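You operate a simulated robot arm through the tools that you are given. There is no shell and no other tool. Be economical: measure what you need, move in short steps, check, and stop when the job is done.

Carry out the task below with a simulated two-armed robot. There is one attempt and no reset: what you move stays moved.

Task
Lay the grey cable over the post, wipe the hood and put the 30 mm seal bag on it.
Fine: the bag is in the drawer: shut it again; put the yellow sponge back. What is to be rubbed or washed off counts as gone when no trace of it is left.

Only the result counts: the job must be done as asked and must still hold three seconds after the hand-in. Knocking over, shifting, dropping, spilling or breaking anything else fails it. A push-on lid holds only when it is set on centred and level and pressed home; a screw cap is set on level and turned clockwise until tight.

Robot
Two 6-joint arms with two-finger parallel grippers on one trunk, on a base that drives. Base frame: it is fixed to the floor where the robot stands at the start and does not move with it; the origin is under the middle of the robot, x ahead of it, y to its left, z up; the surface under the hand at the start is at about z = 0.8. Readings come in m, degrees, newtons and seconds.
The left shoulder is at the start at [0.06, 0.187, 1.072], the right one opposite. With the tool pointing down near the work surface each hand reaches from about 0.26 to 0.62 m from the robot's upright axis, wherever it stands, measured 20 degrees to its own side. Places, roughly: post on the steel table [0.7, -0.6, 0.8]; table drawer [0.4, -0.6, 0.7]; top of the grey hood [0.5, -0.2, 0.9]. Payload 1.57 kg a hand.
The tool frame of a hand sits at the grasp point between the pads (the TCP): z along the fingers, y along the line on which they close. The tips reach 0.03 m beyond it. The gripper opens to 0.11 m. The fingers are 0.024 m wide and 0.012 m thick; the gripper's body (0.048 by 0.112 m) begins 0.078 m behind the TCP.
Orientation is told as [roll, pitch, yaw] about the base's x, y, z axes, in that order, counted from this pose: with the fingers straight down and closing along the base's y, the tool's x points along the base's -x, its y along +y and its z along -z.

Tools
- The arms move only by the tool step_arm. It takes "left_targets", "right_targets" or both (then of equal length, played together; a hand with none holds still); each is one flat list of numbers, 7 for each row, row after row: the turn, a rotation vector about the tool's x, y, z in degrees, then the shift along the tool's x, y, z in m, then the gripper command, from -1 (shut) to 1 (fully open), values between in proportion. In form: [rx, ry, rz, x, y, z, grip, rx, ry, rz, x, y, z, grip, ...]. A call has 1 to 20 rows; each row shifts and turns the commanded pose from where the row before left it, along the tool's axes as they then stand. Each row takes 0.2 s and may step no farther than 0.05 m and 8.6 degrees from the row before; otherwise, or with a gripper value out of range, the whole call is refused. Where a pose cannot be reached the arm comes as near as it can. A force on the tool above 40 N (or 10 N above the force at the start of the call, whichever is more), or a blocked arm, ends the call early, and 0.2 s more pass. The fingers move at their own pace (about 0.153 m/s each) and stop on an object; they squeeze with about 43 N. The grip force told is the motor's: it shows also when the fingers shut on nothing. Time passes only in rows, and 0.2 s behind the last, so rows that do not move let the fingers close. It gives the time, the measured TCP pose, the force on the tool (base axes), the opening and the grip force at its end, in the units of the frame above (readings bear some noise), with the torque about the TCP (base axes, N m) and any sound that the robot's microphone picked up.
- Cameras (640 x 400 px; columns grow to the right, rows downward): "scene" is now at [-0.007, -0.0518, 1.6103]; the picture's right is [-0.71, -0.71, 0.00], its down [-0.56, 0.56, -0.61] and it looks along [0.43, -0.43, -0.79] (base axes); focal length 256 px, centre (320, 200). "left" rides on the left gripper at [0.07, -0.016, -0.141] in its tool frame; the picture's right is [0.23, 0.97, 0.00], its down [-0.86, 0.20, -0.48] and it looks along [-0.47, 0.11, 0.88] (tool axes); focal length 222 px, centre (320, 200). "right" rides on the right gripper at [0.07, 0.016, -0.141] in its tool frame; the picture's right is [-0.23, 0.97, 0.00], its down [-0.86, -0.20, -0.48] and it looks along [-0.47, -0.11, 0.88] (tool axes); focal length 222 px, centre (320, 200). There is no depth. A picture from a camera that has moved, and an enlarged one, comes with that camera's place and axes in the base frame and with its lens.
- grab_frame(camera): a new picture of that camera. No time passes.
- slide_trunk(by): slides the trunk up (or, below 0, down) by that many m; the arms and the scene camera ride with it, the base frame stays. It gives what a move gives, with no picture.
- steer(legs): drives the robot by 1 to 6 legs, each [ahead, left, turn to the left] in m, m and degrees, along the robot's own axes; the way and the turn of a leg run together, so that a leg with both is an arc; at most 1.5 m and 180 degrees a leg. The arms and the cameras ride along, it lands a little off, and it stops where it bumps. It gives what a move gives.
- aim_head(pan, tilt): turns the head with the scene camera to pan (to the left, within 86 degrees either way) and tilt (down, from -29 to 69), counted from straight ahead of the robot. It gives what a move gives.
- zoom(camera, box): a new picture of the part [left, top, right, bottom] of that camera's present view, enlarged. No time passes.
- hand_in(): hands the job in; it is judged then, once.

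Go step by step. Nothing tells you exact positions but the pictures and the camera data: compare them with the known pose of the tool, close in by small moves and look again before you grip or let go. The budget is 120 turns and 88 pictures, counting those below and the enlarged ones. Unless the task says otherwise, let go and move clear before handing in, and close with one line.

The tools are called after "Emit:" as name(argument=value, ...) on one line, values as JSON. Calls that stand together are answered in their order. step_arm: Moves the arms, as the interface text tells. Its arguments: {"type":"object","properties":{"left_targets":{"type":"array"},"right_targets":{"type":"array"}},"required":[]} The other tools are called the same way: slide_trunk (by) slides the trunk up or down; steer (legs) drives the base; aim_head (pan, tilt) turns the head that bears the scene camera; grab_frame (camera) takes a picture; zoom (camera, box) takes an enlarged picture of a part of a camera's view; hand_in () hands the job in.

At the start:

```text
time: 0.0
left_tcp_pos: [0.3394, -0.0494, 1.1713]
left_tcp_rot: [0.0, -0.1, 0.0]
left_wrist_force: [-0.5, 0.0, 0.0]
left_torque: [-0.01, 0.02, -0.02]
left_gripper_width: 0.1103
left_gripper_force: 0.2
right_tcp_pos: [0.3247, -0.3373, 1.1941]
right_tcp_rot: [0.0, 0.0, 0.0]
right_wrist_force: [0.2, 0.7, 0.7]
right_torque: [0.0, -0.02, 0.01]
right_gripper_width: 0.1099
right_gripper_force: 0.1
trunk travel left (down, up): [-0.7, 0.29]
robot x, y, heading: [-0.0024, -0.0015, 0.0]
head pan, tilt: [-44.8, 52.6]
```

scene: 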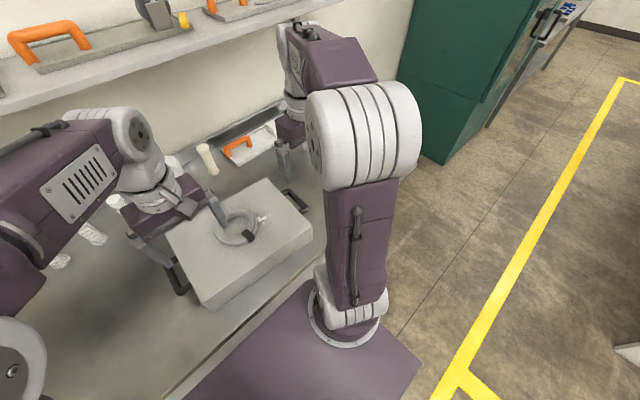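
right: 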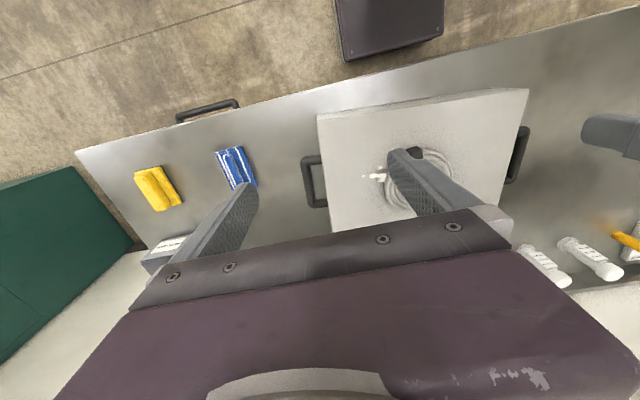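
left: 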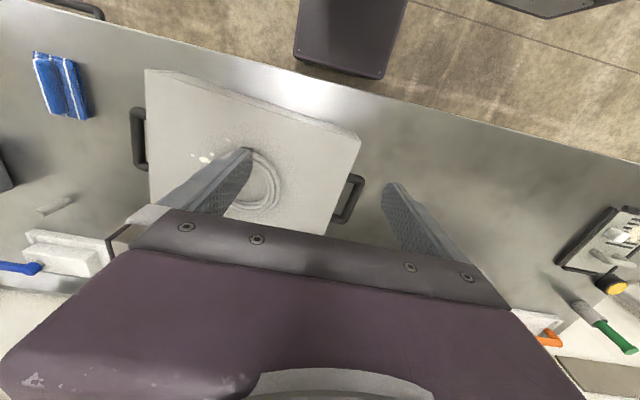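

The hood with the coiled cable sits ahead to the right, with a blue cloth, a yellow sponge and the drawer handle farther right. I'll look around first.

Emit:
aim_head(pan=-60, tilt=35)

Emit:
grab_frame(camera="scene")

Emit:
zoom(camera="right", box=[70, 80, 330, 290])

Emit:
zoom(camera="right", box=[290, 80, 540, 240])

Emit:
zoom(camera="left", box=[0, 0, 380, 280])

```text
time: 0.8
left_tcp_pos: [0.3399, -0.0495, 1.1722]
left_tcp_rot: [0.0, 0.0, 0.0]
left_wrist_force: [0.1, 0.5, -0.6]
left_torque: [-0.04, -0.03, 0.02]
left_gripper_width: 0.1101
left_gripper_force: 0.1
right_tcp_pos: [0.3232, -0.3377, 1.1939]
right_tcp_rot: [0.0, 0.0, 0.0]
right_wrist_force: [-0.1, -0.9, 0.2]
right_torque: [0.0, -0.01, -0.03]
right_gripper_width: 0.1101
right_gripper_force: 0.0
trunk travel left (down, up): [-0.7, 0.29]
robot x, y, heading: [0.0008, -0.0022, 0.2]
head pan, tilt: [-60.0, 35.0]
```

```text
84 pictures are left
camera scene: at [-0.0158, -0.0754, 1.6354], right [-0.87, -0.5, 0.0], down [-0.29, 0.5, -0.82], along [0.41, -0.71, -0.57], focal length 256 px, centre (320, 200)
```

scene: 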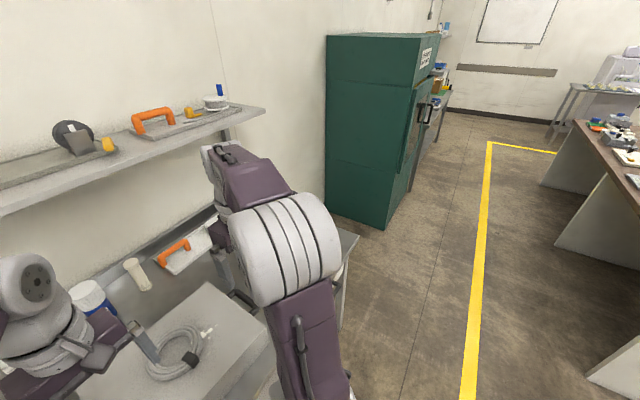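

```text
1.90 times, centred on (200, 185) of right
camera zoom: at [0.2536, -0.321, 1.335], right [0.23, 0.97, 0.0], down [0.86, -0.2, 0.48], along [0.47, -0.11, -0.88], focal length 423 px, centre (549, 229)
```

zoom: 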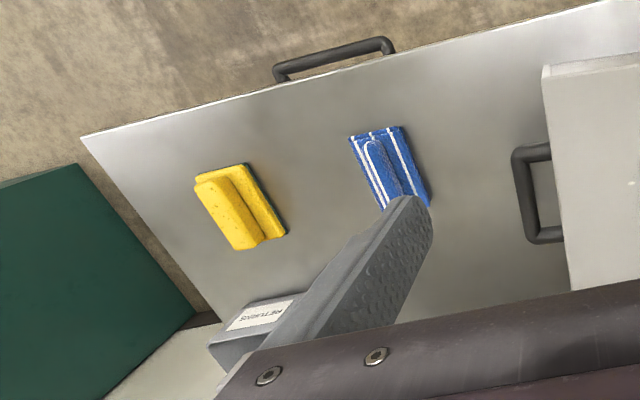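

```text
2.50 times, centred on (415, 160) of right
camera zoom: at [0.2536, -0.321, 1.335], right [0.23, 0.97, 0.0], down [0.86, -0.2, 0.48], along [0.47, -0.11, -0.88], focal length 555 px, centre (82, 300)
```

zoom: 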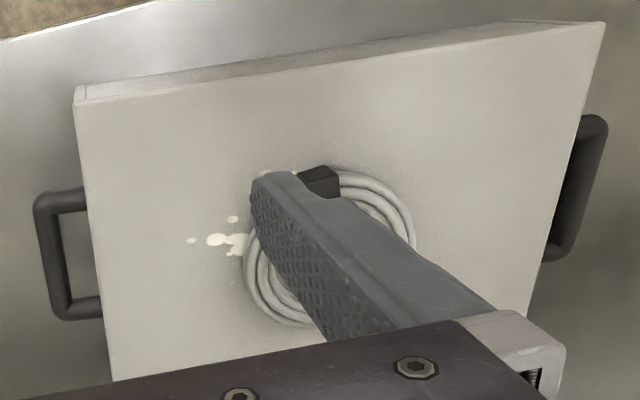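

```text
1.43 times, centred on (190, 140) of left
camera zoom: at [0.2709, -0.066, 1.313], right [-0.23, 0.97, 0.0], down [0.86, 0.2, 0.48], along [0.47, 0.11, -0.88], focal length 317 px, centre (506, 286)
```

zoom: 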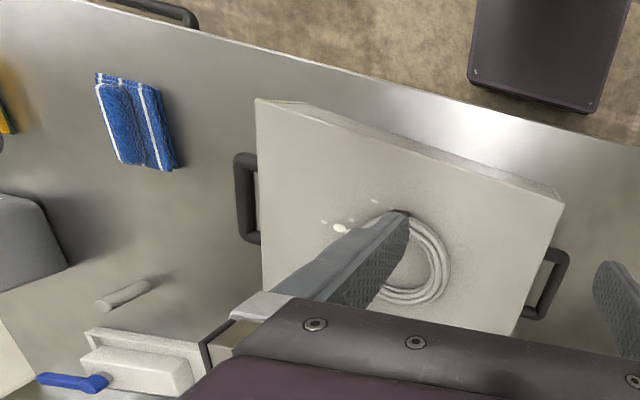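

The coil lies on the hood around (0.48, -0.16), its black tie on the near side at about (0.42, -0.17), and the post is near (0.69, -0.635). I'll move the left hand out of the way and turn the right hand so that it closes along x.

Emit:
step_arm(left_targets=[0, 0, 0, 0, 0.05, 0, 1, 0, 0, 0, 0, 0.05, 0, 1, 0, 0, 0, 0, 0.05, 0, 1, 0, 0, 0, 0, 0.05, 0, 1, 0, 0, 0, 0, 0, 0, 1, 0, 0, 0, 0, 0, 0, 1, 0, 0, 0, 0, 0, 0, 1, 0, 0, 0, 0, 0, 0, 1, 0, 0, 0, 0, 0, 0, 1, 0, 0, 0, 0, 0, 0, 1], right_targets=[0, 0, 8, 0, 0, 0, 0.5, 0, 0, 8, 0, 0, 0, 0.5, 0, 0, 8, 0, 0, 0, 0.5, 0, 0, 8, 0, 0, 0, 0.5, 0, 0, 8, 0, 0, 0, 0.5, 0, 0, 8, 0, 0, 0, 0.5, 0, 0, 8, 0, 0, 0, 0.5, 0, 0, 8, 0, 0, 0, 0.5, 0, 0, 8, 0, 0, 0, 0.5, 0, 0, 8, 0, 0, 0, 0.5])

Emit:
grab_frame(camera="right")

Emit:
grab_frame(camera="left")

```text
time: 3.0
left_tcp_pos: [0.3409, 0.1498, 1.171]
left_tcp_rot: [-0.1, 0.1, 0.0]
left_wrist_force: [0.1, -0.1, -0.6]
left_torque: [0.0, 0.01, 0.01]
left_gripper_width: 0.1099
left_gripper_force: 0.0
right_tcp_pos: [0.3237, -0.3375, 1.1945]
right_tcp_rot: [-0.1, 0.1, -80.1]
right_wrist_force: [-0.9, -0.6, -0.1]
right_torque: [0.0, 0.03, 0.0]
right_gripper_width: 0.0825
right_gripper_force: 0.1
trunk travel left (down, up): [-0.7, 0.29]
robot x, y, heading: [-0.0025, -0.0028, -0.1]
head pan, tilt: [-60.0, 35.0]
```

```text
80 pictures are left
camera right: at [0.3274, -0.2659, 1.3351], right [1.0, -0.06, 0.0], down [-0.05, -0.88, 0.48], along [-0.03, -0.48, -0.88], focal length 222 px, centre (320, 200)
```

right: 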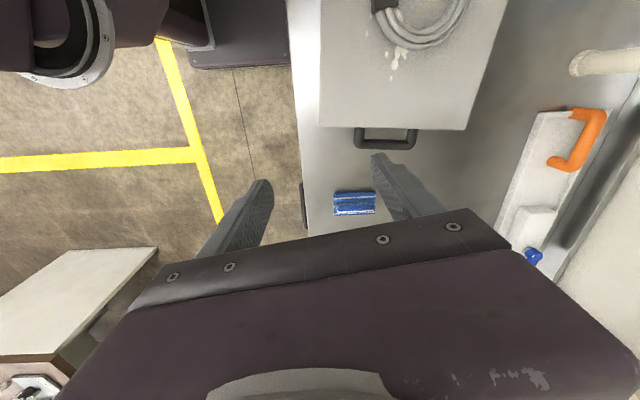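

```text
79 pictures are left
camera left: at [0.2723, 0.1342, 1.3126], right [-0.23, 0.97, 0.0], down [0.86, 0.2, 0.48], along [0.47, 0.11, -0.88], focal length 222 px, centre (320, 200)
```

left: 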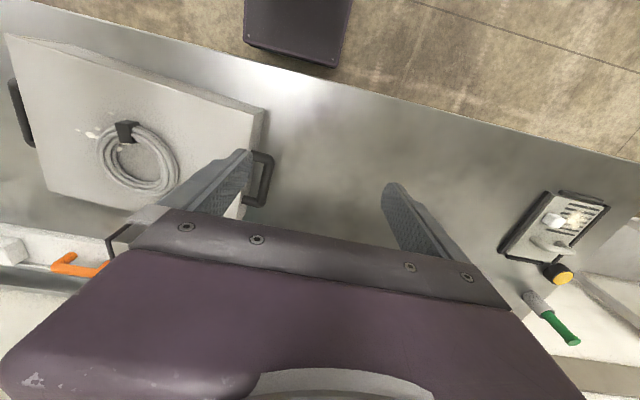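

The left camera now shows the whole coil, so I'll enlarge it.

Emit:
zoom(camera="left", box=[50, 95, 210, 205])

```text
3.64 times, centred on (130, 150) of left
camera zoom: at [0.2723, 0.1342, 1.3126], right [-0.23, 0.97, 0.0], down [0.86, 0.2, 0.48], along [0.47, 0.11, -0.88], focal length 808 px, centre (1011, 382)
```

zoom: 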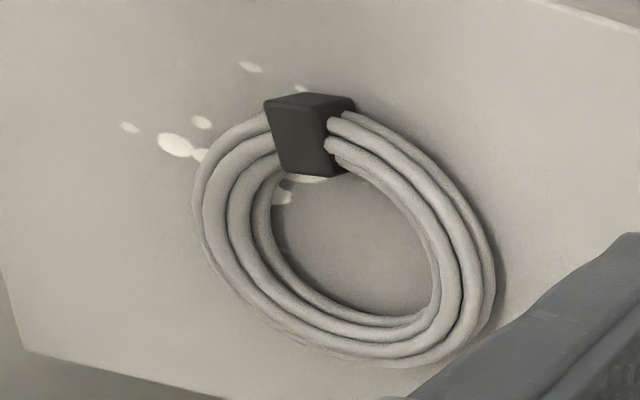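

The tie block is at about (0.43, -0.172). I'll move the right hand above it.

Emit:
step_arm(right_targets=[0, 0, 0, 0.0241, 0.022, 0.0274, 0.5, 0, 0, 0, 0.0241, 0.022, 0.0274, 0.5, 0, 0, 0, 0.0241, 0.022, 0.0274, 0.5, 0, 0, 0, 0.0241, 0.022, 0.0274, 0.5, 0, 0, 0, 0.0241, 0.022, 0.0274, 0.5, 0, 0, 0, 0.0241, 0.022, 0.0274, 0.5, 0, 0, 5, 0, 0, 0, 0.5])

Emit:
grab_frame(camera="right")

Emit:
grab_frame(camera="left")

```text
time: 4.6
left_tcp_pos: [0.3414, 0.1511, 1.1715]
left_tcp_rot: [-0.1, 0.0, -0.1]
left_wrist_force: [-0.3, 0.1, -0.4]
left_torque: [0.02, 0.01, -0.02]
left_gripper_width: 0.1102
left_gripper_force: 0.0
right_tcp_pos: [0.4284, -0.171, 1.0295]
right_tcp_rot: [0.0, 0.0, -85.0]
right_wrist_force: [0.0, -1.0, -0.1]
right_torque: [0.01, -0.02, 0.0]
right_gripper_width: 0.0822
right_gripper_force: 0.1
trunk travel left (down, up): [-0.7, 0.29]
robot x, y, heading: [-0.0034, -0.0037, -0.2]
head pan, tilt: [-60.0, 35.0]
```

```text
77 pictures are left
camera right: at [0.4381, -0.1, 1.1703], right [0.99, -0.14, 0.0], down [-0.12, -0.87, 0.48], along [-0.07, -0.47, -0.88], focal length 222 px, centre (320, 200)
```

right: 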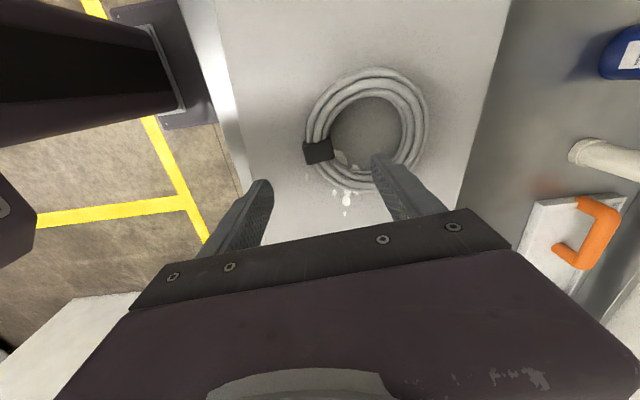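

```text
76 pictures are left
camera left: at [0.2717, 0.1337, 1.3129], right [-0.23, 0.97, 0.0], down [0.85, 0.2, 0.48], along [0.47, 0.11, -0.88], focal length 222 px, centre (320, 200)
```

left: 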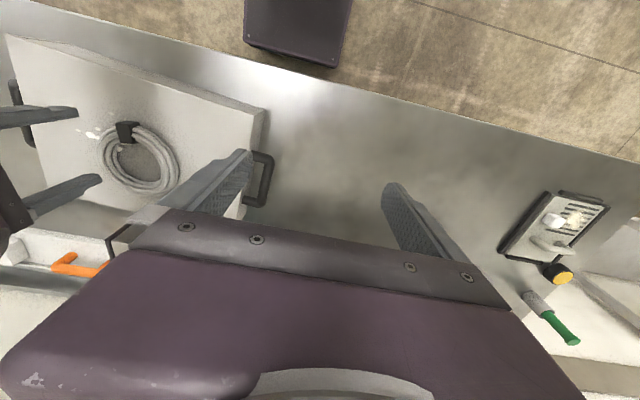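

Emit:
zoom(camera="right", box=[280, 60, 440, 220])

```text
2.50 times, centred on (360, 140) of right
camera zoom: at [0.4381, -0.1, 1.1703], right [0.99, -0.14, 0.0], down [-0.12, -0.87, 0.48], along [-0.07, -0.47, -0.88], focal length 555 px, centre (220, 350)
```

zoom: 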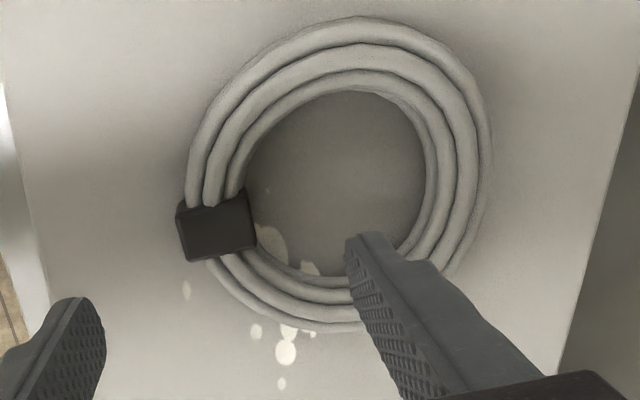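

Block centre about (0.426, -0.169), aligned with the fingers. I'll lower onto it.

Emit:
step_arm(right_targets=[0, 0, 0, 0.002, -0.002, 0.03, 0.5, 0, 0, 0, 0, 0, 0.03, 0.5, 0, 0, 0, 0, 0, 0.02, 0.5, 0, 0, 0, 0, 0, 0.01, 0.5])

Emit:
grab_frame(camera="right")

Emit:
zoom(camera="left", box=[0, 60, 200, 220])

```text
time: 5.6
left_tcp_pos: [0.3422, 0.1493, 1.1712]
left_tcp_rot: [0.0, 0.1, 0.0]
left_wrist_force: [0.7, -0.1, -0.7]
left_torque: [0.0, 0.0, -0.01]
left_gripper_width: 0.11
left_gripper_force: 0.1
right_tcp_pos: [0.4265, -0.1694, 0.9392]
right_tcp_rot: [0.0, 0.0, -85.0]
right_wrist_force: [0.9, -0.3, -0.4]
right_torque: [-0.01, 0.04, 0.0]
right_gripper_width: 0.0827
right_gripper_force: 0.0
trunk travel left (down, up): [-0.7, 0.29]
robot x, y, heading: [-0.0009, -0.0017, 0.1]
head pan, tilt: [-60.0, 35.0]
```

```text
74 pictures are left
camera right: at [0.4365, -0.0984, 1.0797], right [0.99, -0.14, 0.0], down [-0.12, -0.87, 0.48], along [-0.07, -0.47, -0.88], focal length 222 px, centre (320, 200)
```

right: 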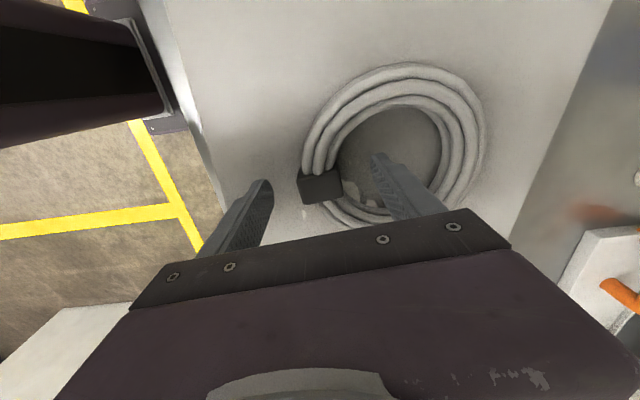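

```text
2.50 times, centred on (100, 140) of left
camera zoom: at [0.2727, 0.1341, 1.3126], right [-0.23, 0.97, 0.0], down [0.86, 0.2, 0.48], along [0.47, 0.11, -0.88], focal length 555 px, centre (870, 350)
```

zoom: 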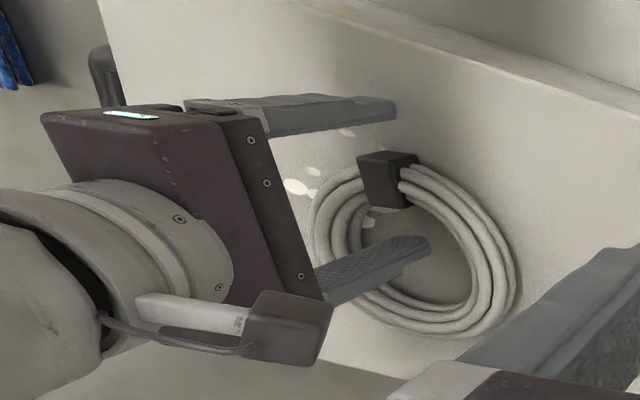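

The hand is well centred on the block. I'll go down slightly and close.

Emit:
step_arm(right_targets=[0, 0, 0, 0, 0, 0.005, 0.5, 0, 0, 0, 0, 0, 0, -1, 0, 0, 0, 0, 0, 0, -1, 0, 0, 0, 0, 0, 0, -1, 0, 0, 0, 0, 0, 0, -1])

Emit:
grab_frame(camera="right")

```text
time: 6.8
left_tcp_pos: [0.3416, 0.1501, 1.1717]
left_tcp_rot: [0.0, 0.0, 0.0]
left_wrist_force: [0.7, -0.2, -0.7]
left_torque: [-0.02, -0.03, -0.03]
left_gripper_width: 0.1103
left_gripper_force: 0.1
right_tcp_pos: [0.4274, -0.1707, 0.9334]
right_tcp_rot: [-0.2, -0.1, -85.1]
right_wrist_force: [1.7, -1.2, 0.7]
right_torque: [0.04, -0.24, -0.15]
right_gripper_width: 0.0375
right_gripper_force: 43.3
trunk travel left (down, up): [-0.7, 0.29]
robot x, y, heading: [0.0013, 0.0002, 0.1]
head pan, tilt: [-60.0, 35.0]
```

```text
72 pictures are left
camera right: at [0.4366, -0.0992, 1.0748], right [0.99, -0.14, 0.0], down [-0.12, -0.87, 0.48], along [-0.07, -0.47, -0.88], focal length 222 px, centre (320, 200)
```

right: 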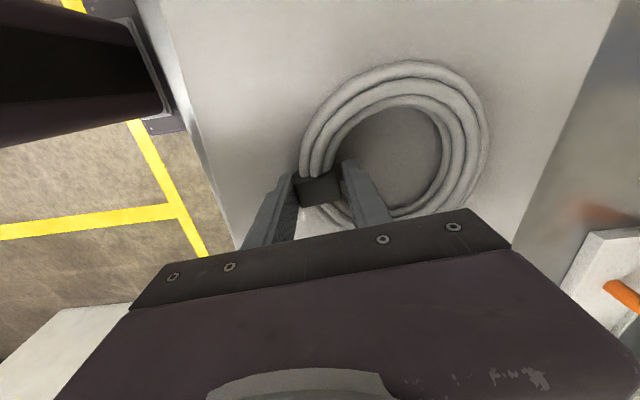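

Gripped. I'll lift it and check.

Emit:
step_arm(right_targets=[0, 0, 0, 0, 0, -0.02, -1, 0, 0, 0, 0, 0, -0.04, -1, 0, 0, 0, 0, 0, -0.05, -1, 0, 0, 0, 0, 0, -0.05, -1])

Emit:
grab_frame(camera="right")

Emit:
zoom(camera="left", box=[0, 0, 280, 260])

```text
time: 7.8
left_tcp_pos: [0.3398, 0.15, 1.1709]
left_tcp_rot: [0.0, -0.1, 0.0]
left_wrist_force: [-0.5, 0.9, 0.3]
left_torque: [-0.07, -0.01, -0.01]
left_gripper_width: 0.1099
left_gripper_force: 0.2
right_tcp_pos: [0.4263, -0.1715, 1.0944]
right_tcp_rot: [0.0, 0.1, -85.0]
right_wrist_force: [-0.1, -0.3, -2.2]
right_torque: [-0.01, 0.08, -0.03]
right_gripper_width: 0.0373
right_gripper_force: 43.1
trunk travel left (down, up): [-0.7, 0.29]
robot x, y, heading: [-0.0008, -0.0047, -0.2]
head pan, tilt: [-60.0, 35.0]
```

```text
71 pictures are left
camera right: at [0.4354, -0.1005, 1.2358], right [0.99, -0.14, 0.0], down [-0.12, -0.87, 0.48], along [-0.07, -0.47, -0.88], focal length 222 px, centre (320, 200)
```

right: 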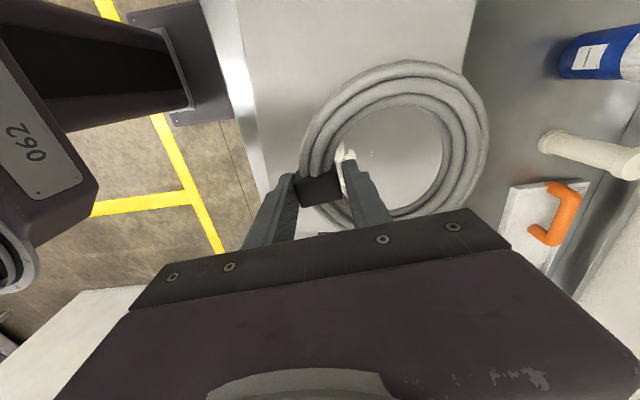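

```text
1.54 times, centred on (140, 130) of left
camera zoom: at [0.2716, 0.1342, 1.3128], right [-0.23, 0.97, 0.0], down [0.85, 0.2, 0.48], along [0.47, 0.11, -0.88], focal length 342 px, centre (597, 308)
```

zoom: 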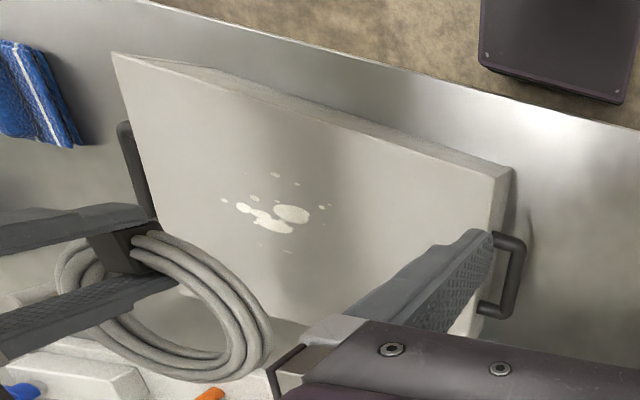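

The coil is held level and clear of everything. I'll drive right by 0.43 m and look at the post.

Emit:
steer(legs=[[0, -0.43, 0]])

Emit:
aim_head(pan=-15, tilt=45)

Emit:
grab_frame(camera="scene")

Emit:
grab_frame(camera="right")

Emit:
grab_frame(camera="left")

```text
time: 10.4
left_tcp_pos: [0.343, -0.2769, 1.1706]
left_tcp_rot: [0.0, 0.0, 0.2]
left_wrist_force: [-0.2, 0.9, -0.8]
left_torque: [-0.02, 0.01, -0.03]
left_gripper_width: 0.11
left_gripper_force: 0.1
right_tcp_pos: [0.4278, -0.5989, 1.0935]
right_tcp_rot: [0.0, -0.1, -84.9]
right_wrist_force: [0.5, -0.6, -1.9]
right_torque: [-0.01, 0.07, -0.03]
right_gripper_width: 0.0374
right_gripper_force: 42.9
trunk travel left (down, up): [-0.7, 0.29]
robot x, y, heading: [0.0034, -0.4304, 0.0]
head pan, tilt: [-60.0, 35.0]
```

```text
time: 11.5
left_tcp_pos: [0.3408, -0.2778, 1.1704]
left_tcp_rot: [0.0, 0.0, 0.3]
left_wrist_force: [-0.5, 0.4, -0.7]
left_torque: [-0.01, 0.0, -0.04]
left_gripper_width: 0.11
left_gripper_force: 0.0
right_tcp_pos: [0.4284, -0.5996, 1.0933]
right_tcp_rot: [0.0, 0.0, -84.8]
right_wrist_force: [-0.1, 0.7, -2.7]
right_torque: [-0.05, 0.11, -0.02]
right_gripper_width: 0.0373
right_gripper_force: 43.1
trunk travel left (down, up): [-0.7, 0.29]
robot x, y, heading: [0.004, -0.427, -0.0]
head pan, tilt: [-15.0, 45.0]
```

```text
69 pictures are left
camera scene: at [0.0197, -0.4492, 1.6207], right [-0.26, -0.97, 0.0], down [-0.68, 0.18, -0.71], along [0.68, -0.18, -0.71], focal length 256 px, centre (320, 200)
```

scene: 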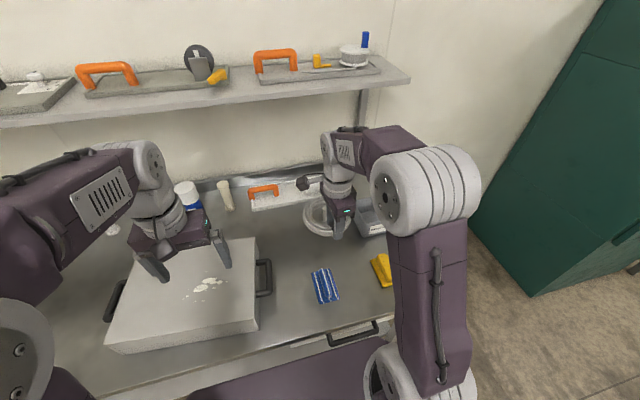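

```text
68 pictures are left
camera right: at [0.4374, -0.5283, 1.235], right [0.99, -0.14, 0.0], down [-0.12, -0.87, 0.48], along [-0.07, -0.47, -0.88], focal length 222 px, centre (320, 200)
```

right: 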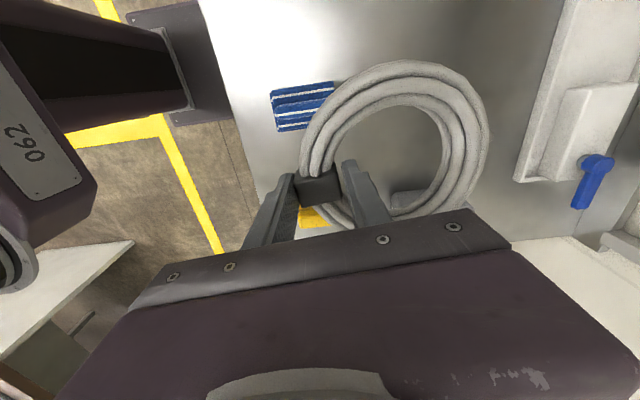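

```text
67 pictures are left
camera left: at [0.2729, -0.2941, 1.3126], right [-0.23, 0.97, 0.0], down [0.85, 0.2, 0.48], along [0.47, 0.11, -0.88], focal length 222 px, centre (320, 200)
```

left: 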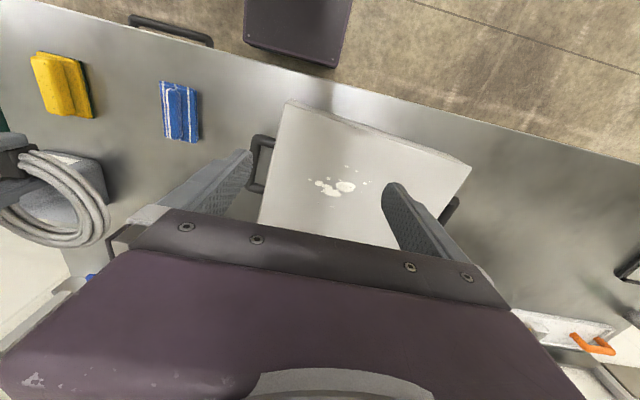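

The post is hidden behind the coil in this view. I'll drive 0.07 m ahead, move the hand forward a little and look through the ring.

Emit:
steer(legs=[[0.07, 0, 0]])

Emit:
step_arm(right_targets=[0, 0, 0, -0.01, 0.03, 0, -1, 0, 0, 0, -0.01, 0.03, 0, -1])

Emit:
grab_frame(camera="right")

Emit:
zoom(camera="scene", box=[220, 140, 420, 300])

```text
time: 12.6
left_tcp_pos: [0.4081, -0.2766, 1.1732]
left_tcp_rot: [0.0, -0.1, 0.2]
left_wrist_force: [0.3, 0.6, 0.2]
left_torque: [0.02, -0.01, 0.01]
left_gripper_width: 0.11
left_gripper_force: 0.1
right_tcp_pos: [0.4955, -0.5999, 1.0941]
right_tcp_rot: [0.2, 0.0, -84.7]
right_wrist_force: [-0.2, 0.0, -2.7]
right_torque: [-0.01, 0.11, -0.01]
right_gripper_width: 0.0372
right_gripper_force: 43.0
trunk travel left (down, up): [-0.7, 0.29]
robot x, y, heading: [0.069, -0.4335, 0.2]
head pan, tilt: [-15.0, 45.0]
```

```text
time: 13.2
left_tcp_pos: [0.4118, -0.278, 1.171]
left_tcp_rot: [-0.1, 0.1, 0.1]
left_wrist_force: [-0.3, 0.7, -0.4]
left_torque: [0.03, 0.04, -0.01]
left_gripper_width: 0.1101
left_gripper_force: 0.0
right_tcp_pos: [0.5602, -0.6147, 1.0912]
right_tcp_rot: [-0.2, 0.0, -84.9]
right_wrist_force: [1.0, 0.7, -2.6]
right_torque: [0.03, 0.12, 0.01]
right_gripper_width: 0.037
right_gripper_force: 42.8
trunk travel left (down, up): [-0.7, 0.29]
robot x, y, heading: [0.0674, -0.4287, 0.5]
head pan, tilt: [-15.0, 45.0]
```

```text
66 pictures are left
camera right: at [0.5693, -0.5433, 1.2332], right [0.99, -0.14, 0.0], down [-0.12, -0.87, 0.48], along [-0.07, -0.47, -0.88], focal length 222 px, centre (320, 200)
```

right: 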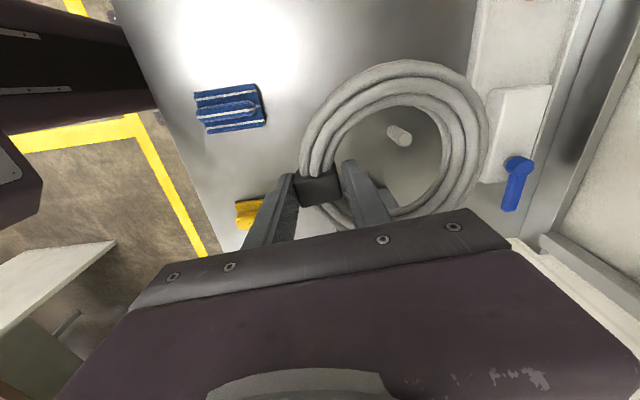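

```text
2.50 times, centred on (320, 220) of scene
camera zoom: at [0.0903, -0.4494, 1.6206], right [-0.26, -0.97, 0.0], down [-0.68, 0.18, -0.71], along [0.68, -0.18, -0.71], focal length 639 px, centre (320, 150)
```

zoom: 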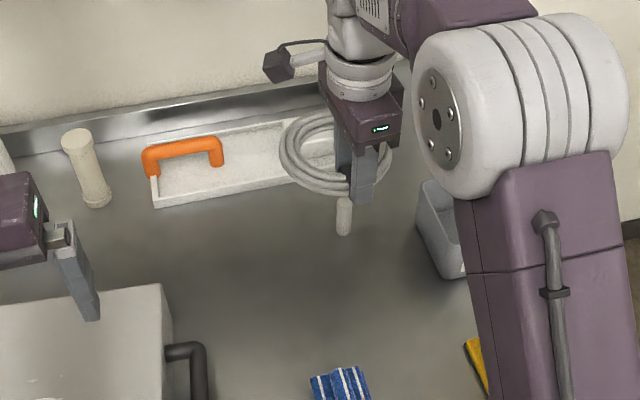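

The post shows through the ring: base at about (0.689, -0.646), top z about 0.88. I'll move the ring over it while still above, then check.

Emit:
step_arm(right_targets=[0, 0, 0, -0.0243, 0.03, 0, -1, 0, 0, 0, -0.0243, 0.03, 0, -1, 0, 0, 0, 0, 0, 0.05, -1, 0, 0, 0, 0, 0, 0.05, -1])

Emit:
grab_frame(camera="right")

Emit:
zoom(camera="scene", box=[220, 140, 420, 300])

```text
time: 14.2
left_tcp_pos: [0.4118, -0.2781, 1.1714]
left_tcp_rot: [0.1, 0.1, 0.2]
left_wrist_force: [1.2, -0.1, -0.2]
left_torque: [0.03, 0.01, 0.0]
left_gripper_width: 0.1101
left_gripper_force: 0.0
right_tcp_pos: [0.6251, -0.6559, 0.9944]
right_tcp_rot: [-0.1, 0.1, -84.7]
right_wrist_force: [-0.7, -0.2, -2.0]
right_torque: [0.01, 0.14, 0.03]
right_gripper_width: 0.0374
right_gripper_force: 43.3
trunk travel left (down, up): [-0.7, 0.29]
robot x, y, heading: [0.0678, -0.4305, 0.2]
head pan, tilt: [-15.0, 45.0]
```

```text
64 pictures are left
camera right: at [0.634, -0.5847, 1.1349], right [0.99, -0.14, 0.0], down [-0.12, -0.87, 0.48], along [-0.07, -0.47, -0.88], focal length 222 px, centre (320, 200)
```

right: 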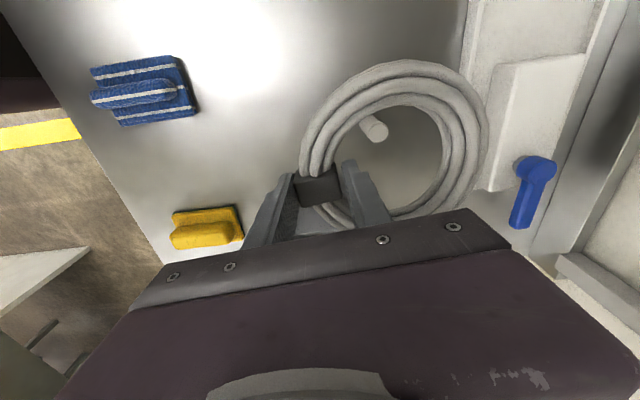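

```text
2.50 times, centred on (320, 220) of scene
camera zoom: at [0.0898, -0.4496, 1.6207], right [-0.26, -0.97, 0.0], down [-0.68, 0.18, -0.71], along [0.68, -0.18, -0.71], focal length 639 px, centre (320, 150)
```

zoom: 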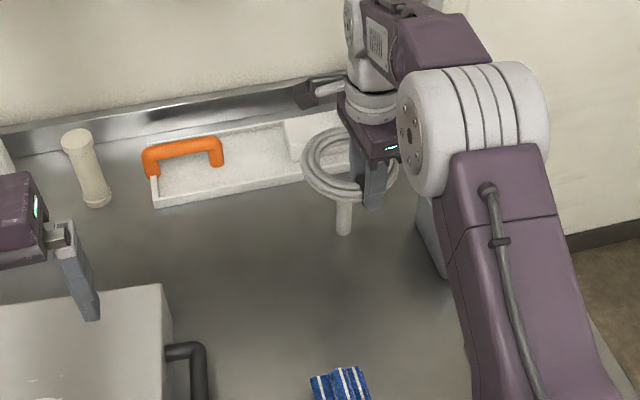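

The post is inside the ring's opening. I'll lower.

Emit:
step_arm(right_targets=[0, 0, 0, 0, 0, 0.04, -1, 0, 0, 0, 0, 0, 0.04, -1, 0, 0, 0, 0, 0, 0.04, -1, 0, 0, 0, 0, 0, 0.03, -1])

Emit:
grab_frame(camera="right")

```text
time: 15.2
left_tcp_pos: [0.4107, -0.2771, 1.1712]
left_tcp_rot: [-0.1, 0.1, 0.2]
left_wrist_force: [0.2, 0.0, -0.2]
left_torque: [-0.03, 0.01, 0.04]
left_gripper_width: 0.1099
left_gripper_force: 0.1
right_tcp_pos: [0.6236, -0.6563, 0.8436]
right_tcp_rot: [-0.2, -0.1, -84.8]
right_wrist_force: [0.4, -0.4, -1.8]
right_torque: [-0.03, 0.13, 0.02]
right_gripper_width: 0.0372
right_gripper_force: 43.1
trunk travel left (down, up): [-0.7, 0.29]
robot x, y, heading: [0.0695, -0.4258, 0.1]
head pan, tilt: [-15.0, 45.0]
```

```text
62 pictures are left
camera right: at [0.6324, -0.5845, 0.9851], right [0.99, -0.14, 0.0], down [-0.12, -0.87, 0.48], along [-0.07, -0.47, -0.88], focal length 222 px, centre (320, 200)
```

right: 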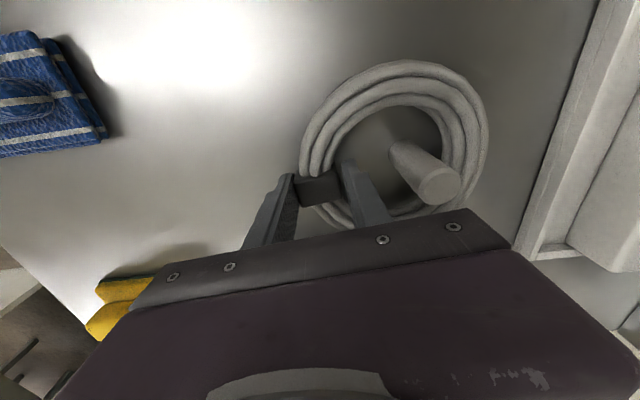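

The ring is around the post. I'll lower gently until it touches the table.

Emit:
step_arm(right_targets=[0, 0, 0, 0, 0, 0.004, -1, 0, 0, 0, 0, 0, 0.003, -1, 0, 0, 0, 0, 0, 0.002, -1, 0, 0, 0, 0, 0, 0, -1])

```text
time: 16.1
left_tcp_pos: [0.4099, -0.277, 1.171]
left_tcp_rot: [0.0, 0.1, 0.2]
left_wrist_force: [-1.1, 0.9, 1.1]
left_torque: [-0.01, 0.0, 0.01]
left_gripper_width: 0.1098
left_gripper_force: 0.1
right_tcp_pos: [0.6221, -0.6565, 0.8357]
right_tcp_rot: [0.1, 0.0, -84.8]
right_wrist_force: [0.6, 0.1, -1.8]
right_torque: [-0.02, 0.12, -0.04]
right_gripper_width: 0.0372
right_gripper_force: 42.5
trunk travel left (down, up): [-0.7, 0.29]
robot x, y, heading: [0.0688, -0.4264, 0.2]
head pan, tilt: [-15.0, 45.0]
```

Emit:
step_arm(right_targets=[0, 0, 0, 0, 0, 0.002, -1, 0, 0, 0, 0, 0, 0.002, -1])

```text
time: 16.8
left_tcp_pos: [0.4077, -0.2755, 1.1716]
left_tcp_rot: [0.0, -0.1, 0.3]
left_wrist_force: [0.0, 0.0, -0.2]
left_torque: [-0.01, 0.01, 0.01]
left_gripper_width: 0.11
left_gripper_force: 0.0
right_tcp_pos: [0.6222, -0.6566, 0.834]
right_tcp_rot: [0.3, -0.1, -84.8]
right_wrist_force: [-1.0, 0.6, 9.6]
right_torque: [0.06, -0.91, 0.04]
right_gripper_width: 0.0372
right_gripper_force: 43.4
trunk travel left (down, up): [-0.7, 0.29]
robot x, y, heading: [0.0678, -0.4307, 0.3]
head pan, tilt: [-15.0, 45.0]
```

It has touched down. I'll open the fingers partway and look before rising.

Emit:
step_arm(right_targets=[0, 0, 0, 0, 0, 0, -0.1, 0, 0, 0, 0, 0, 0, -0.1])

Emit:
grab_frame(camera="right")

```text
time: 17.4
left_tcp_pos: [0.41, -0.2767, 1.1711]
left_tcp_rot: [0.0, 0.0, 0.2]
left_wrist_force: [-0.5, 0.3, -0.6]
left_torque: [0.0, -0.02, -0.01]
left_gripper_width: 0.1098
left_gripper_force: 0.1
right_tcp_pos: [0.6218, -0.6568, 0.8317]
right_tcp_rot: [0.0, 0.0, -84.8]
right_wrist_force: [-0.4, 0.3, 0.6]
right_torque: [0.0, -0.03, -0.01]
right_gripper_width: 0.0495
right_gripper_force: 0.0
trunk travel left (down, up): [-0.7, 0.29]
robot x, y, heading: [0.0711, -0.4298, 0.1]
head pan, tilt: [-15.0, 45.0]
```

```text
61 pictures are left
camera right: at [0.6312, -0.5849, 0.9728], right [0.99, -0.14, 0.0], down [-0.12, -0.87, 0.48], along [-0.07, -0.47, -0.88], focal length 222 px, centre (320, 200)
```

right: 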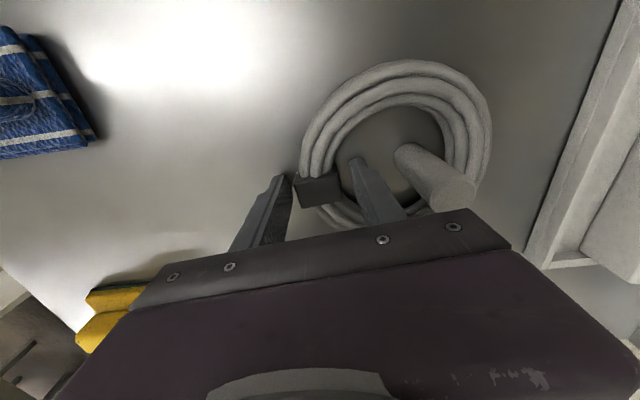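

The coil lies around the post. I'll rise clear, then go over to the sponge and turn the hand back.

Emit:
step_arm(right_targets=[0, 0, 0, 0, 0, -0.03, -0.1, 0, 0, 0, 0, 0, -0.05, -0.1, 0, 0, 0, 0, 0, -0.05, -0.1, 0, 0, 0, 0, 0, -0.05, -0.1, 0, 0, -8.5, 0, -0.04, 0, 0.3, 0, 0, -8.5, 0, -0.03, 0, 0.3, 0, 0, -8.5, 0, -0.03, 0, 0.3, 0, 0, -8.5, 0, -0.03, 0, 0.3, 0, 0, -8.5, 0, 0, 0, 0.3, 0, 0, -8.5, 0, 0, 0, 0.3, 0, 0, -8.5, 0, 0, 0, 0.3, 0, 0, -8.5, 0, 0, 0, 0.3, 0, 0, -8.5, 0, 0, 0, 0.3, 0, 0, -8.5, 0, 0, 0, 0.3])

Emit:
grab_frame(camera="right")

```text
time: 20.4
left_tcp_pos: [0.4096, -0.2775, 1.1719]
left_tcp_rot: [0.0, -0.1, 0.3]
left_wrist_force: [0.2, 0.3, -0.8]
left_torque: [0.03, -0.01, 0.02]
left_gripper_width: 0.1101
left_gripper_force: 0.0
right_tcp_pos: [0.5004, -0.6945, 1.0111]
right_tcp_rot: [0.1, 0.0, 0.4]
right_wrist_force: [0.9, 0.3, 0.3]
right_torque: [-0.05, 0.02, -0.01]
right_gripper_width: 0.0714
right_gripper_force: 0.0
trunk travel left (down, up): [-0.7, 0.29]
robot x, y, heading: [0.0685, -0.4315, 0.2]
head pan, tilt: [-15.0, 45.0]
```

```text
60 pictures are left
camera right: at [0.4293, -0.6785, 1.1524], right [0.22, 0.98, 0.0], down [0.86, -0.19, 0.48], along [0.47, -0.11, -0.88], focal length 222 px, centre (320, 200)
```

right: 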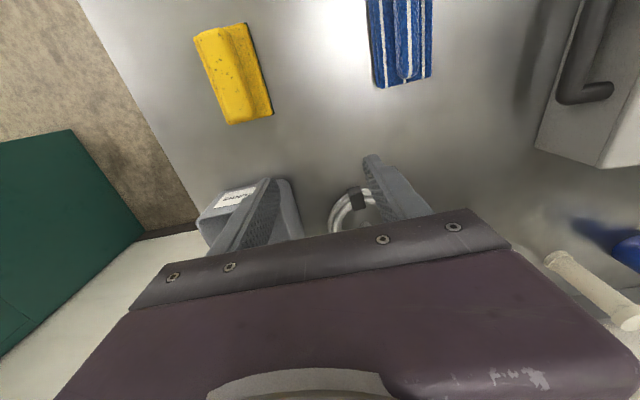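

Emit:
zoom(camera="right", box=[170, 10, 300, 140])

Emit:
zoom(camera="scene", box=[260, 160, 460, 320])

```text
3.08 times, centred on (235, 75) of right
camera zoom: at [0.4293, -0.6785, 1.1524], right [0.22, 0.98, 0.0], down [0.86, -0.19, 0.48], along [0.47, -0.11, -0.88], focal length 684 px, centre (582, 585)
```

zoom: 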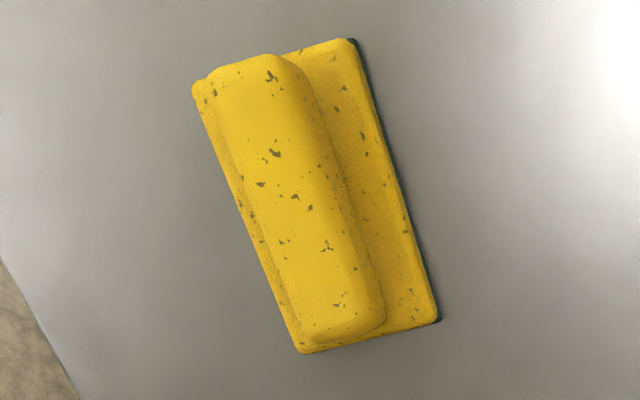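

```text
2.50 times, centred on (360, 240) of scene
camera zoom: at [0.088, -0.4489, 1.6207], right [-0.26, -0.97, 0.0], down [-0.68, 0.18, -0.71], along [0.68, -0.18, -0.71], focal length 639 px, centre (220, 100)
```

zoom: 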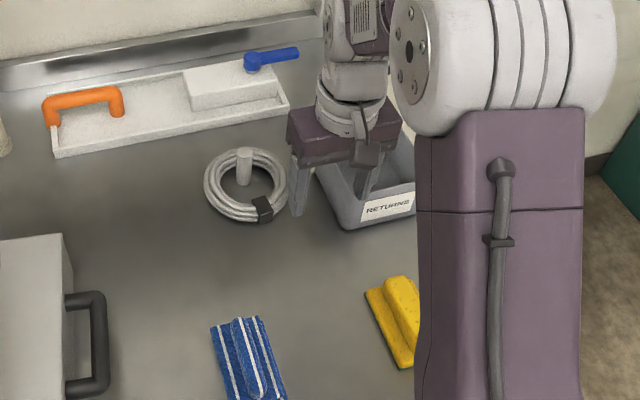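

The coil sits well around the post. The sponge is about 0.10 x 0.066 m, centred near (0.401, -0.792), with a grip ridge along x. I'll go over it.

Emit:
step_arm(right_targets=[0, 0, -0.4, 0.0249, -0.0244, 0.0275, 0.3, 0, 0, 0, 0.0249, -0.0244, 0.0275, 0.3, 0, 0, 0, 0.0249, -0.0244, 0.0275, 0.3, 0, 0, 0, 0.0249, -0.0244, 0.0275, 0.3])

Emit:
grab_frame(camera="right")

```text
time: 21.4
left_tcp_pos: [0.4103, -0.2788, 1.1719]
left_tcp_rot: [0.1, 0.1, 0.2]
left_wrist_force: [0.7, -0.1, 0.2]
left_torque: [0.03, -0.02, 0.01]
left_gripper_width: 0.11
left_gripper_force: 0.1
right_tcp_pos: [0.4038, -0.7951, 0.8969]
right_tcp_rot: [0.1, 0.0, 0.5]
right_wrist_force: [-0.6, -0.6, 0.7]
right_torque: [-0.02, -0.01, -0.01]
right_gripper_width: 0.0715
right_gripper_force: 0.1
trunk travel left (down, up): [-0.7, 0.29]
robot x, y, heading: [0.0706, -0.4291, 0.4]
head pan, tilt: [-15.0, 45.0]
```

```text
57 pictures are left
camera right: at [0.3324, -0.7792, 1.039], right [0.22, 0.98, 0.0], down [0.86, -0.19, 0.48], along [0.47, -0.1, -0.88], focal length 222 px, centre (320, 200)
```

right: 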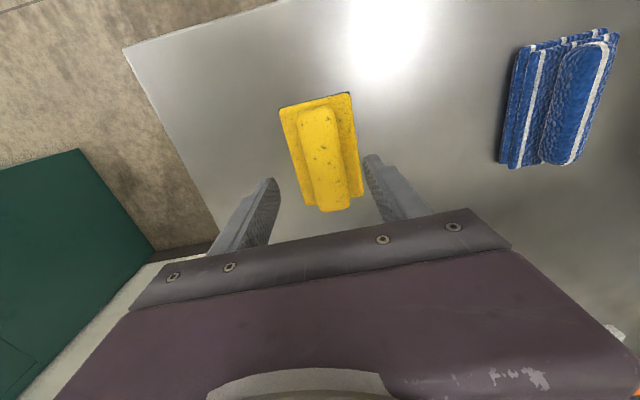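

I'll align to the sponge, lower and grip the ridge.

Emit:
step_arm(right_targets=[0, 0, 3, 0.002, 0.006, 0.02, 0.3, 0, 0, 0, 0, 0, 0.02, 0.3, 0, 0, 0, 0, 0, 0.006, 0.3, 0, 0, 0, 0, 0, 0, -1, 0, 0, 0, 0, 0, 0, -1, 0, 0, 0, 0, 0, 0, -1])

Emit:
grab_frame(camera="right")

```text
time: 22.8
left_tcp_pos: [0.4104, -0.2776, 1.1718]
left_tcp_rot: [-0.1, 0.1, 0.2]
left_wrist_force: [-0.4, 0.5, 0.3]
left_torque: [0.01, 0.01, -0.01]
left_gripper_width: 0.1101
left_gripper_force: 0.0
right_tcp_pos: [0.3998, -0.787, 0.8538]
right_tcp_rot: [0.0, 0.0, -2.5]
right_wrist_force: [1.4, 0.6, 0.2]
right_torque: [0.01, 0.05, 0.01]
right_gripper_width: 0.0325
right_gripper_force: 41.2
trunk travel left (down, up): [-0.7, 0.29]
robot x, y, heading: [0.0691, -0.4266, 0.2]
head pan, tilt: [-15.0, 45.0]
```

```text
56 pictures are left
camera right: at [0.3302, -0.7677, 0.9948], right [0.27, 0.96, 0.0], down [0.85, -0.24, 0.48], along [0.46, -0.13, -0.88], focal length 222 px, centre (320, 200)
```

right: 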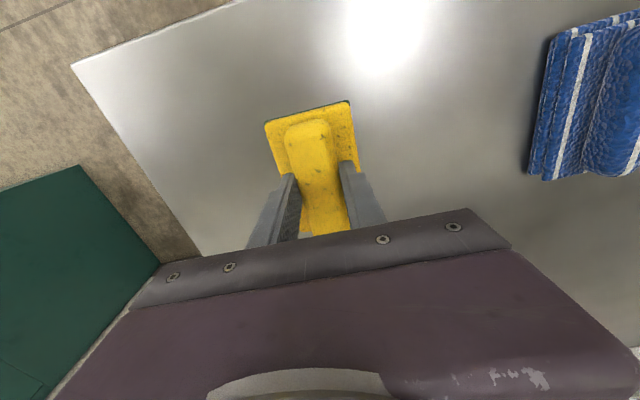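

Gripped. On the table the hand reads (0.400, -0.787, 0.854), yaw -2.5, which I'll need for putting it back. Now I'll lift and drive back to the hood.

Emit:
step_arm(right_targets=[0, 0, 0, 0, 0, -0.05, -1, 0, 0, 0, 0, 0, -0.05, -1, 0, 0, 0, 0, 0, -0.05, -1, 0, 0, 0, 0, 0, -0.05, -1, 0, 0, 0, 0, 0, -0.03, -1])

Emit:
steer(legs=[[0, 0.43, 0]])

Emit:
grab_frame(camera="scene")

Emit:
grab_frame(camera="left")

```text
time: 23.9
left_tcp_pos: [0.4113, -0.2754, 1.1715]
left_tcp_rot: [0.0, 0.0, 0.2]
left_wrist_force: [0.4, -0.1, 0.2]
left_torque: [-0.02, -0.02, -0.01]
left_gripper_width: 0.1099
left_gripper_force: 0.0
right_tcp_pos: [0.3992, -0.7892, 1.083]
right_tcp_rot: [0.0, 0.0, -2.4]
right_wrist_force: [0.1, 0.1, -0.5]
right_torque: [-0.01, 0.02, 0.04]
right_gripper_width: 0.0328
right_gripper_force: 40.4
trunk travel left (down, up): [-0.7, 0.29]
robot x, y, heading: [0.0695, -0.4297, 0.2]
head pan, tilt: [-15.0, 45.0]
```

```text
time: 26.6
left_tcp_pos: [0.4052, 0.1558, 1.1712]
left_tcp_rot: [0.0, 0.1, 0.7]
left_wrist_force: [-0.2, 0.5, 0.6]
left_torque: [0.02, -0.02, -0.01]
left_gripper_width: 0.11
left_gripper_force: 0.1
right_tcp_pos: [0.3998, -0.3576, 1.0825]
right_tcp_rot: [0.1, 0.0, -1.9]
right_wrist_force: [0.0, 0.7, -0.3]
right_torque: [0.02, 0.0, -0.01]
right_gripper_width: 0.0328
right_gripper_force: 41.1
trunk travel left (down, up): [-0.7, 0.29]
robot x, y, heading: [0.0676, 0.0023, 0.6]
head pan, tilt: [-15.0, 45.0]
```

```text
55 pictures are left
camera scene: at [0.0851, -0.0196, 1.6207], right [-0.25, -0.97, 0.0], down [-0.69, 0.17, -0.71], along [0.69, -0.17, -0.71], focal length 256 px, centre (320, 200)
```

scene: 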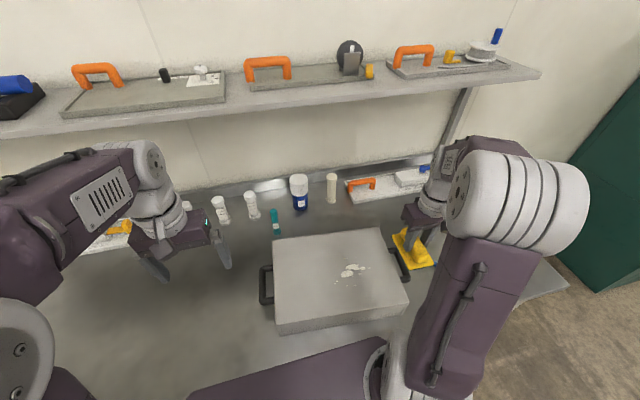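

```text
54 pictures are left
camera left: at [0.3367, 0.1381, 1.3128], right [-0.24, 0.97, 0.0], down [0.85, 0.21, 0.48], along [0.46, 0.12, -0.88], focal length 222 px, centre (320, 200)
```

left: 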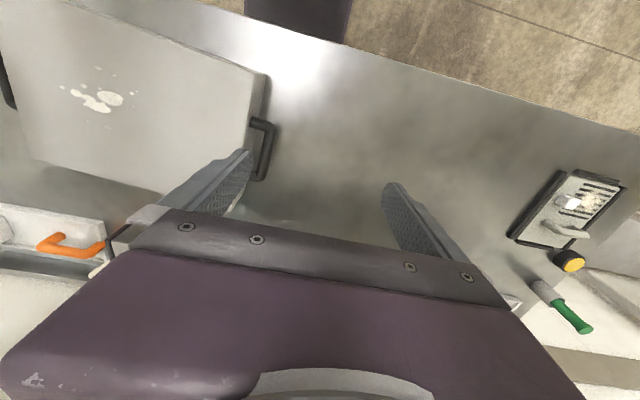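

Emit:
zoom(camera="left", box=[30, 40, 190, 150])

Emit:
zoom(camera="scene", box=[260, 220, 420, 340])

```text
3.64 times, centred on (110, 95) of left
camera zoom: at [0.3367, 0.1381, 1.3128], right [-0.24, 0.97, 0.0], down [0.85, 0.21, 0.48], along [0.46, 0.12, -0.88], focal length 808 px, centre (1084, 582)
```

zoom: 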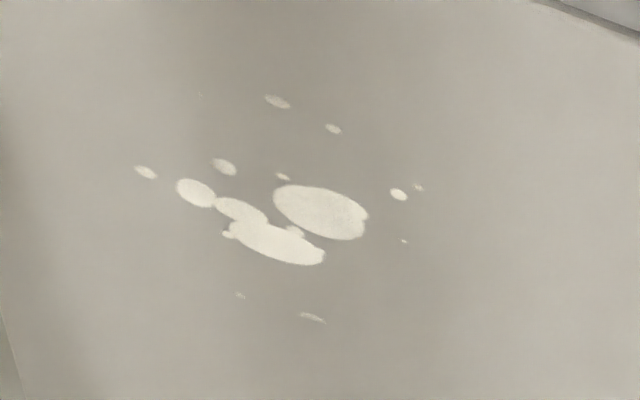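

```text
3.33 times, centred on (340, 280) of scene
camera zoom: at [0.0851, -0.0196, 1.6207], right [-0.25, -0.97, 0.0], down [-0.69, 0.17, -0.71], along [0.69, -0.17, -0.71], focal length 852 px, centre (253, -67)
```

zoom: 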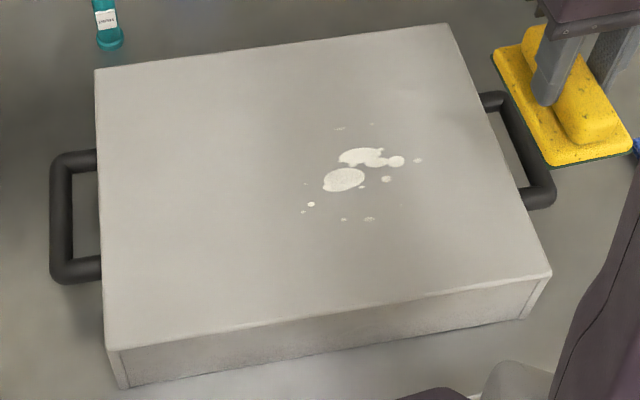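

The marks span about x 0.40–0.51 and y -0.28–-0.145 on the hood top (z 0.90). I'll bring the sponge down at the right end of that area.

Emit:
step_arm(right_targets=[0, 0, 0, -0.0165, 0.0294, 0, -1, 0, 0, 0, -0.0165, 0.0294, 0, -1, 0, 0, 0, 0, 0, 0.045, -1, 0, 0, 0, 0, 0, 0.045, -1, 0, 0, 0, 0, 0, 0.03, -1])

Emit:
step_arm(right_targets=[0, 0, 0, 0, 0, 0.005, -1, 0, 0, 0, 0, 0, 0.002, -1, 0, 0, 0, 0, 0, 0, -1])

```text
time: 27.8
left_tcp_pos: [0.4045, 0.1554, 1.1713]
left_tcp_rot: [0.0, -0.1, 0.7]
left_wrist_force: [-0.3, 0.7, -0.2]
left_torque: [-0.01, -0.01, 0.02]
left_gripper_width: 0.1102
left_gripper_force: 0.0
right_tcp_pos: [0.4336, -0.2979, 0.9624]
right_tcp_rot: [0.1, 0.0, -1.9]
right_wrist_force: [-0.4, -0.3, -0.2]
right_torque: [-0.01, -0.02, -0.02]
right_gripper_width: 0.0327
right_gripper_force: 40.5
trunk travel left (down, up): [-0.7, 0.29]
robot x, y, heading: [0.0633, -0.0011, 0.7]
head pan, tilt: [-15.0, 45.0]
```

```text
time: 28.6
left_tcp_pos: [0.4049, 0.1558, 1.171]
left_tcp_rot: [0.0, -0.1, 0.7]
left_wrist_force: [-0.6, 0.4, -0.6]
left_torque: [0.02, 0.02, 0.0]
left_gripper_width: 0.1099
left_gripper_force: 0.1
right_tcp_pos: [0.4341, -0.2994, 0.9562]
right_tcp_rot: [-0.1, 0.0, -1.9]
right_wrist_force: [0.0, 0.3, -0.6]
right_torque: [-0.01, -0.03, -0.01]
right_gripper_width: 0.0327
right_gripper_force: 40.8
trunk travel left (down, up): [-0.7, 0.29]
robot x, y, heading: [0.0668, -0.0006, 0.8]
head pan, tilt: [-15.0, 45.0]
```

Emit:
step_arm(right_targets=[0, 0, 0, 0, 0, 0.002, -1, 0, 0, 0, 0, 0, 0.001, -1, 0, 0, 0, 0, 0, 0, -1])

```text
time: 29.4
left_tcp_pos: [0.4058, 0.1564, 1.1714]
left_tcp_rot: [0.0, -0.1, 0.8]
left_wrist_force: [0.4, 0.2, -0.2]
left_torque: [0.02, 0.0, 0.01]
left_gripper_width: 0.11
left_gripper_force: 0.1
right_tcp_pos: [0.4331, -0.2978, 0.9535]
right_tcp_rot: [0.0, 0.1, -1.9]
right_wrist_force: [0.5, 1.0, -0.9]
right_torque: [-0.02, 0.01, 0.02]
right_gripper_width: 0.0323
right_gripper_force: 40.5
trunk travel left (down, up): [-0.7, 0.29]
robot x, y, heading: [0.0654, 0.0042, 0.6]
head pan, tilt: [-15.0, 45.0]
```

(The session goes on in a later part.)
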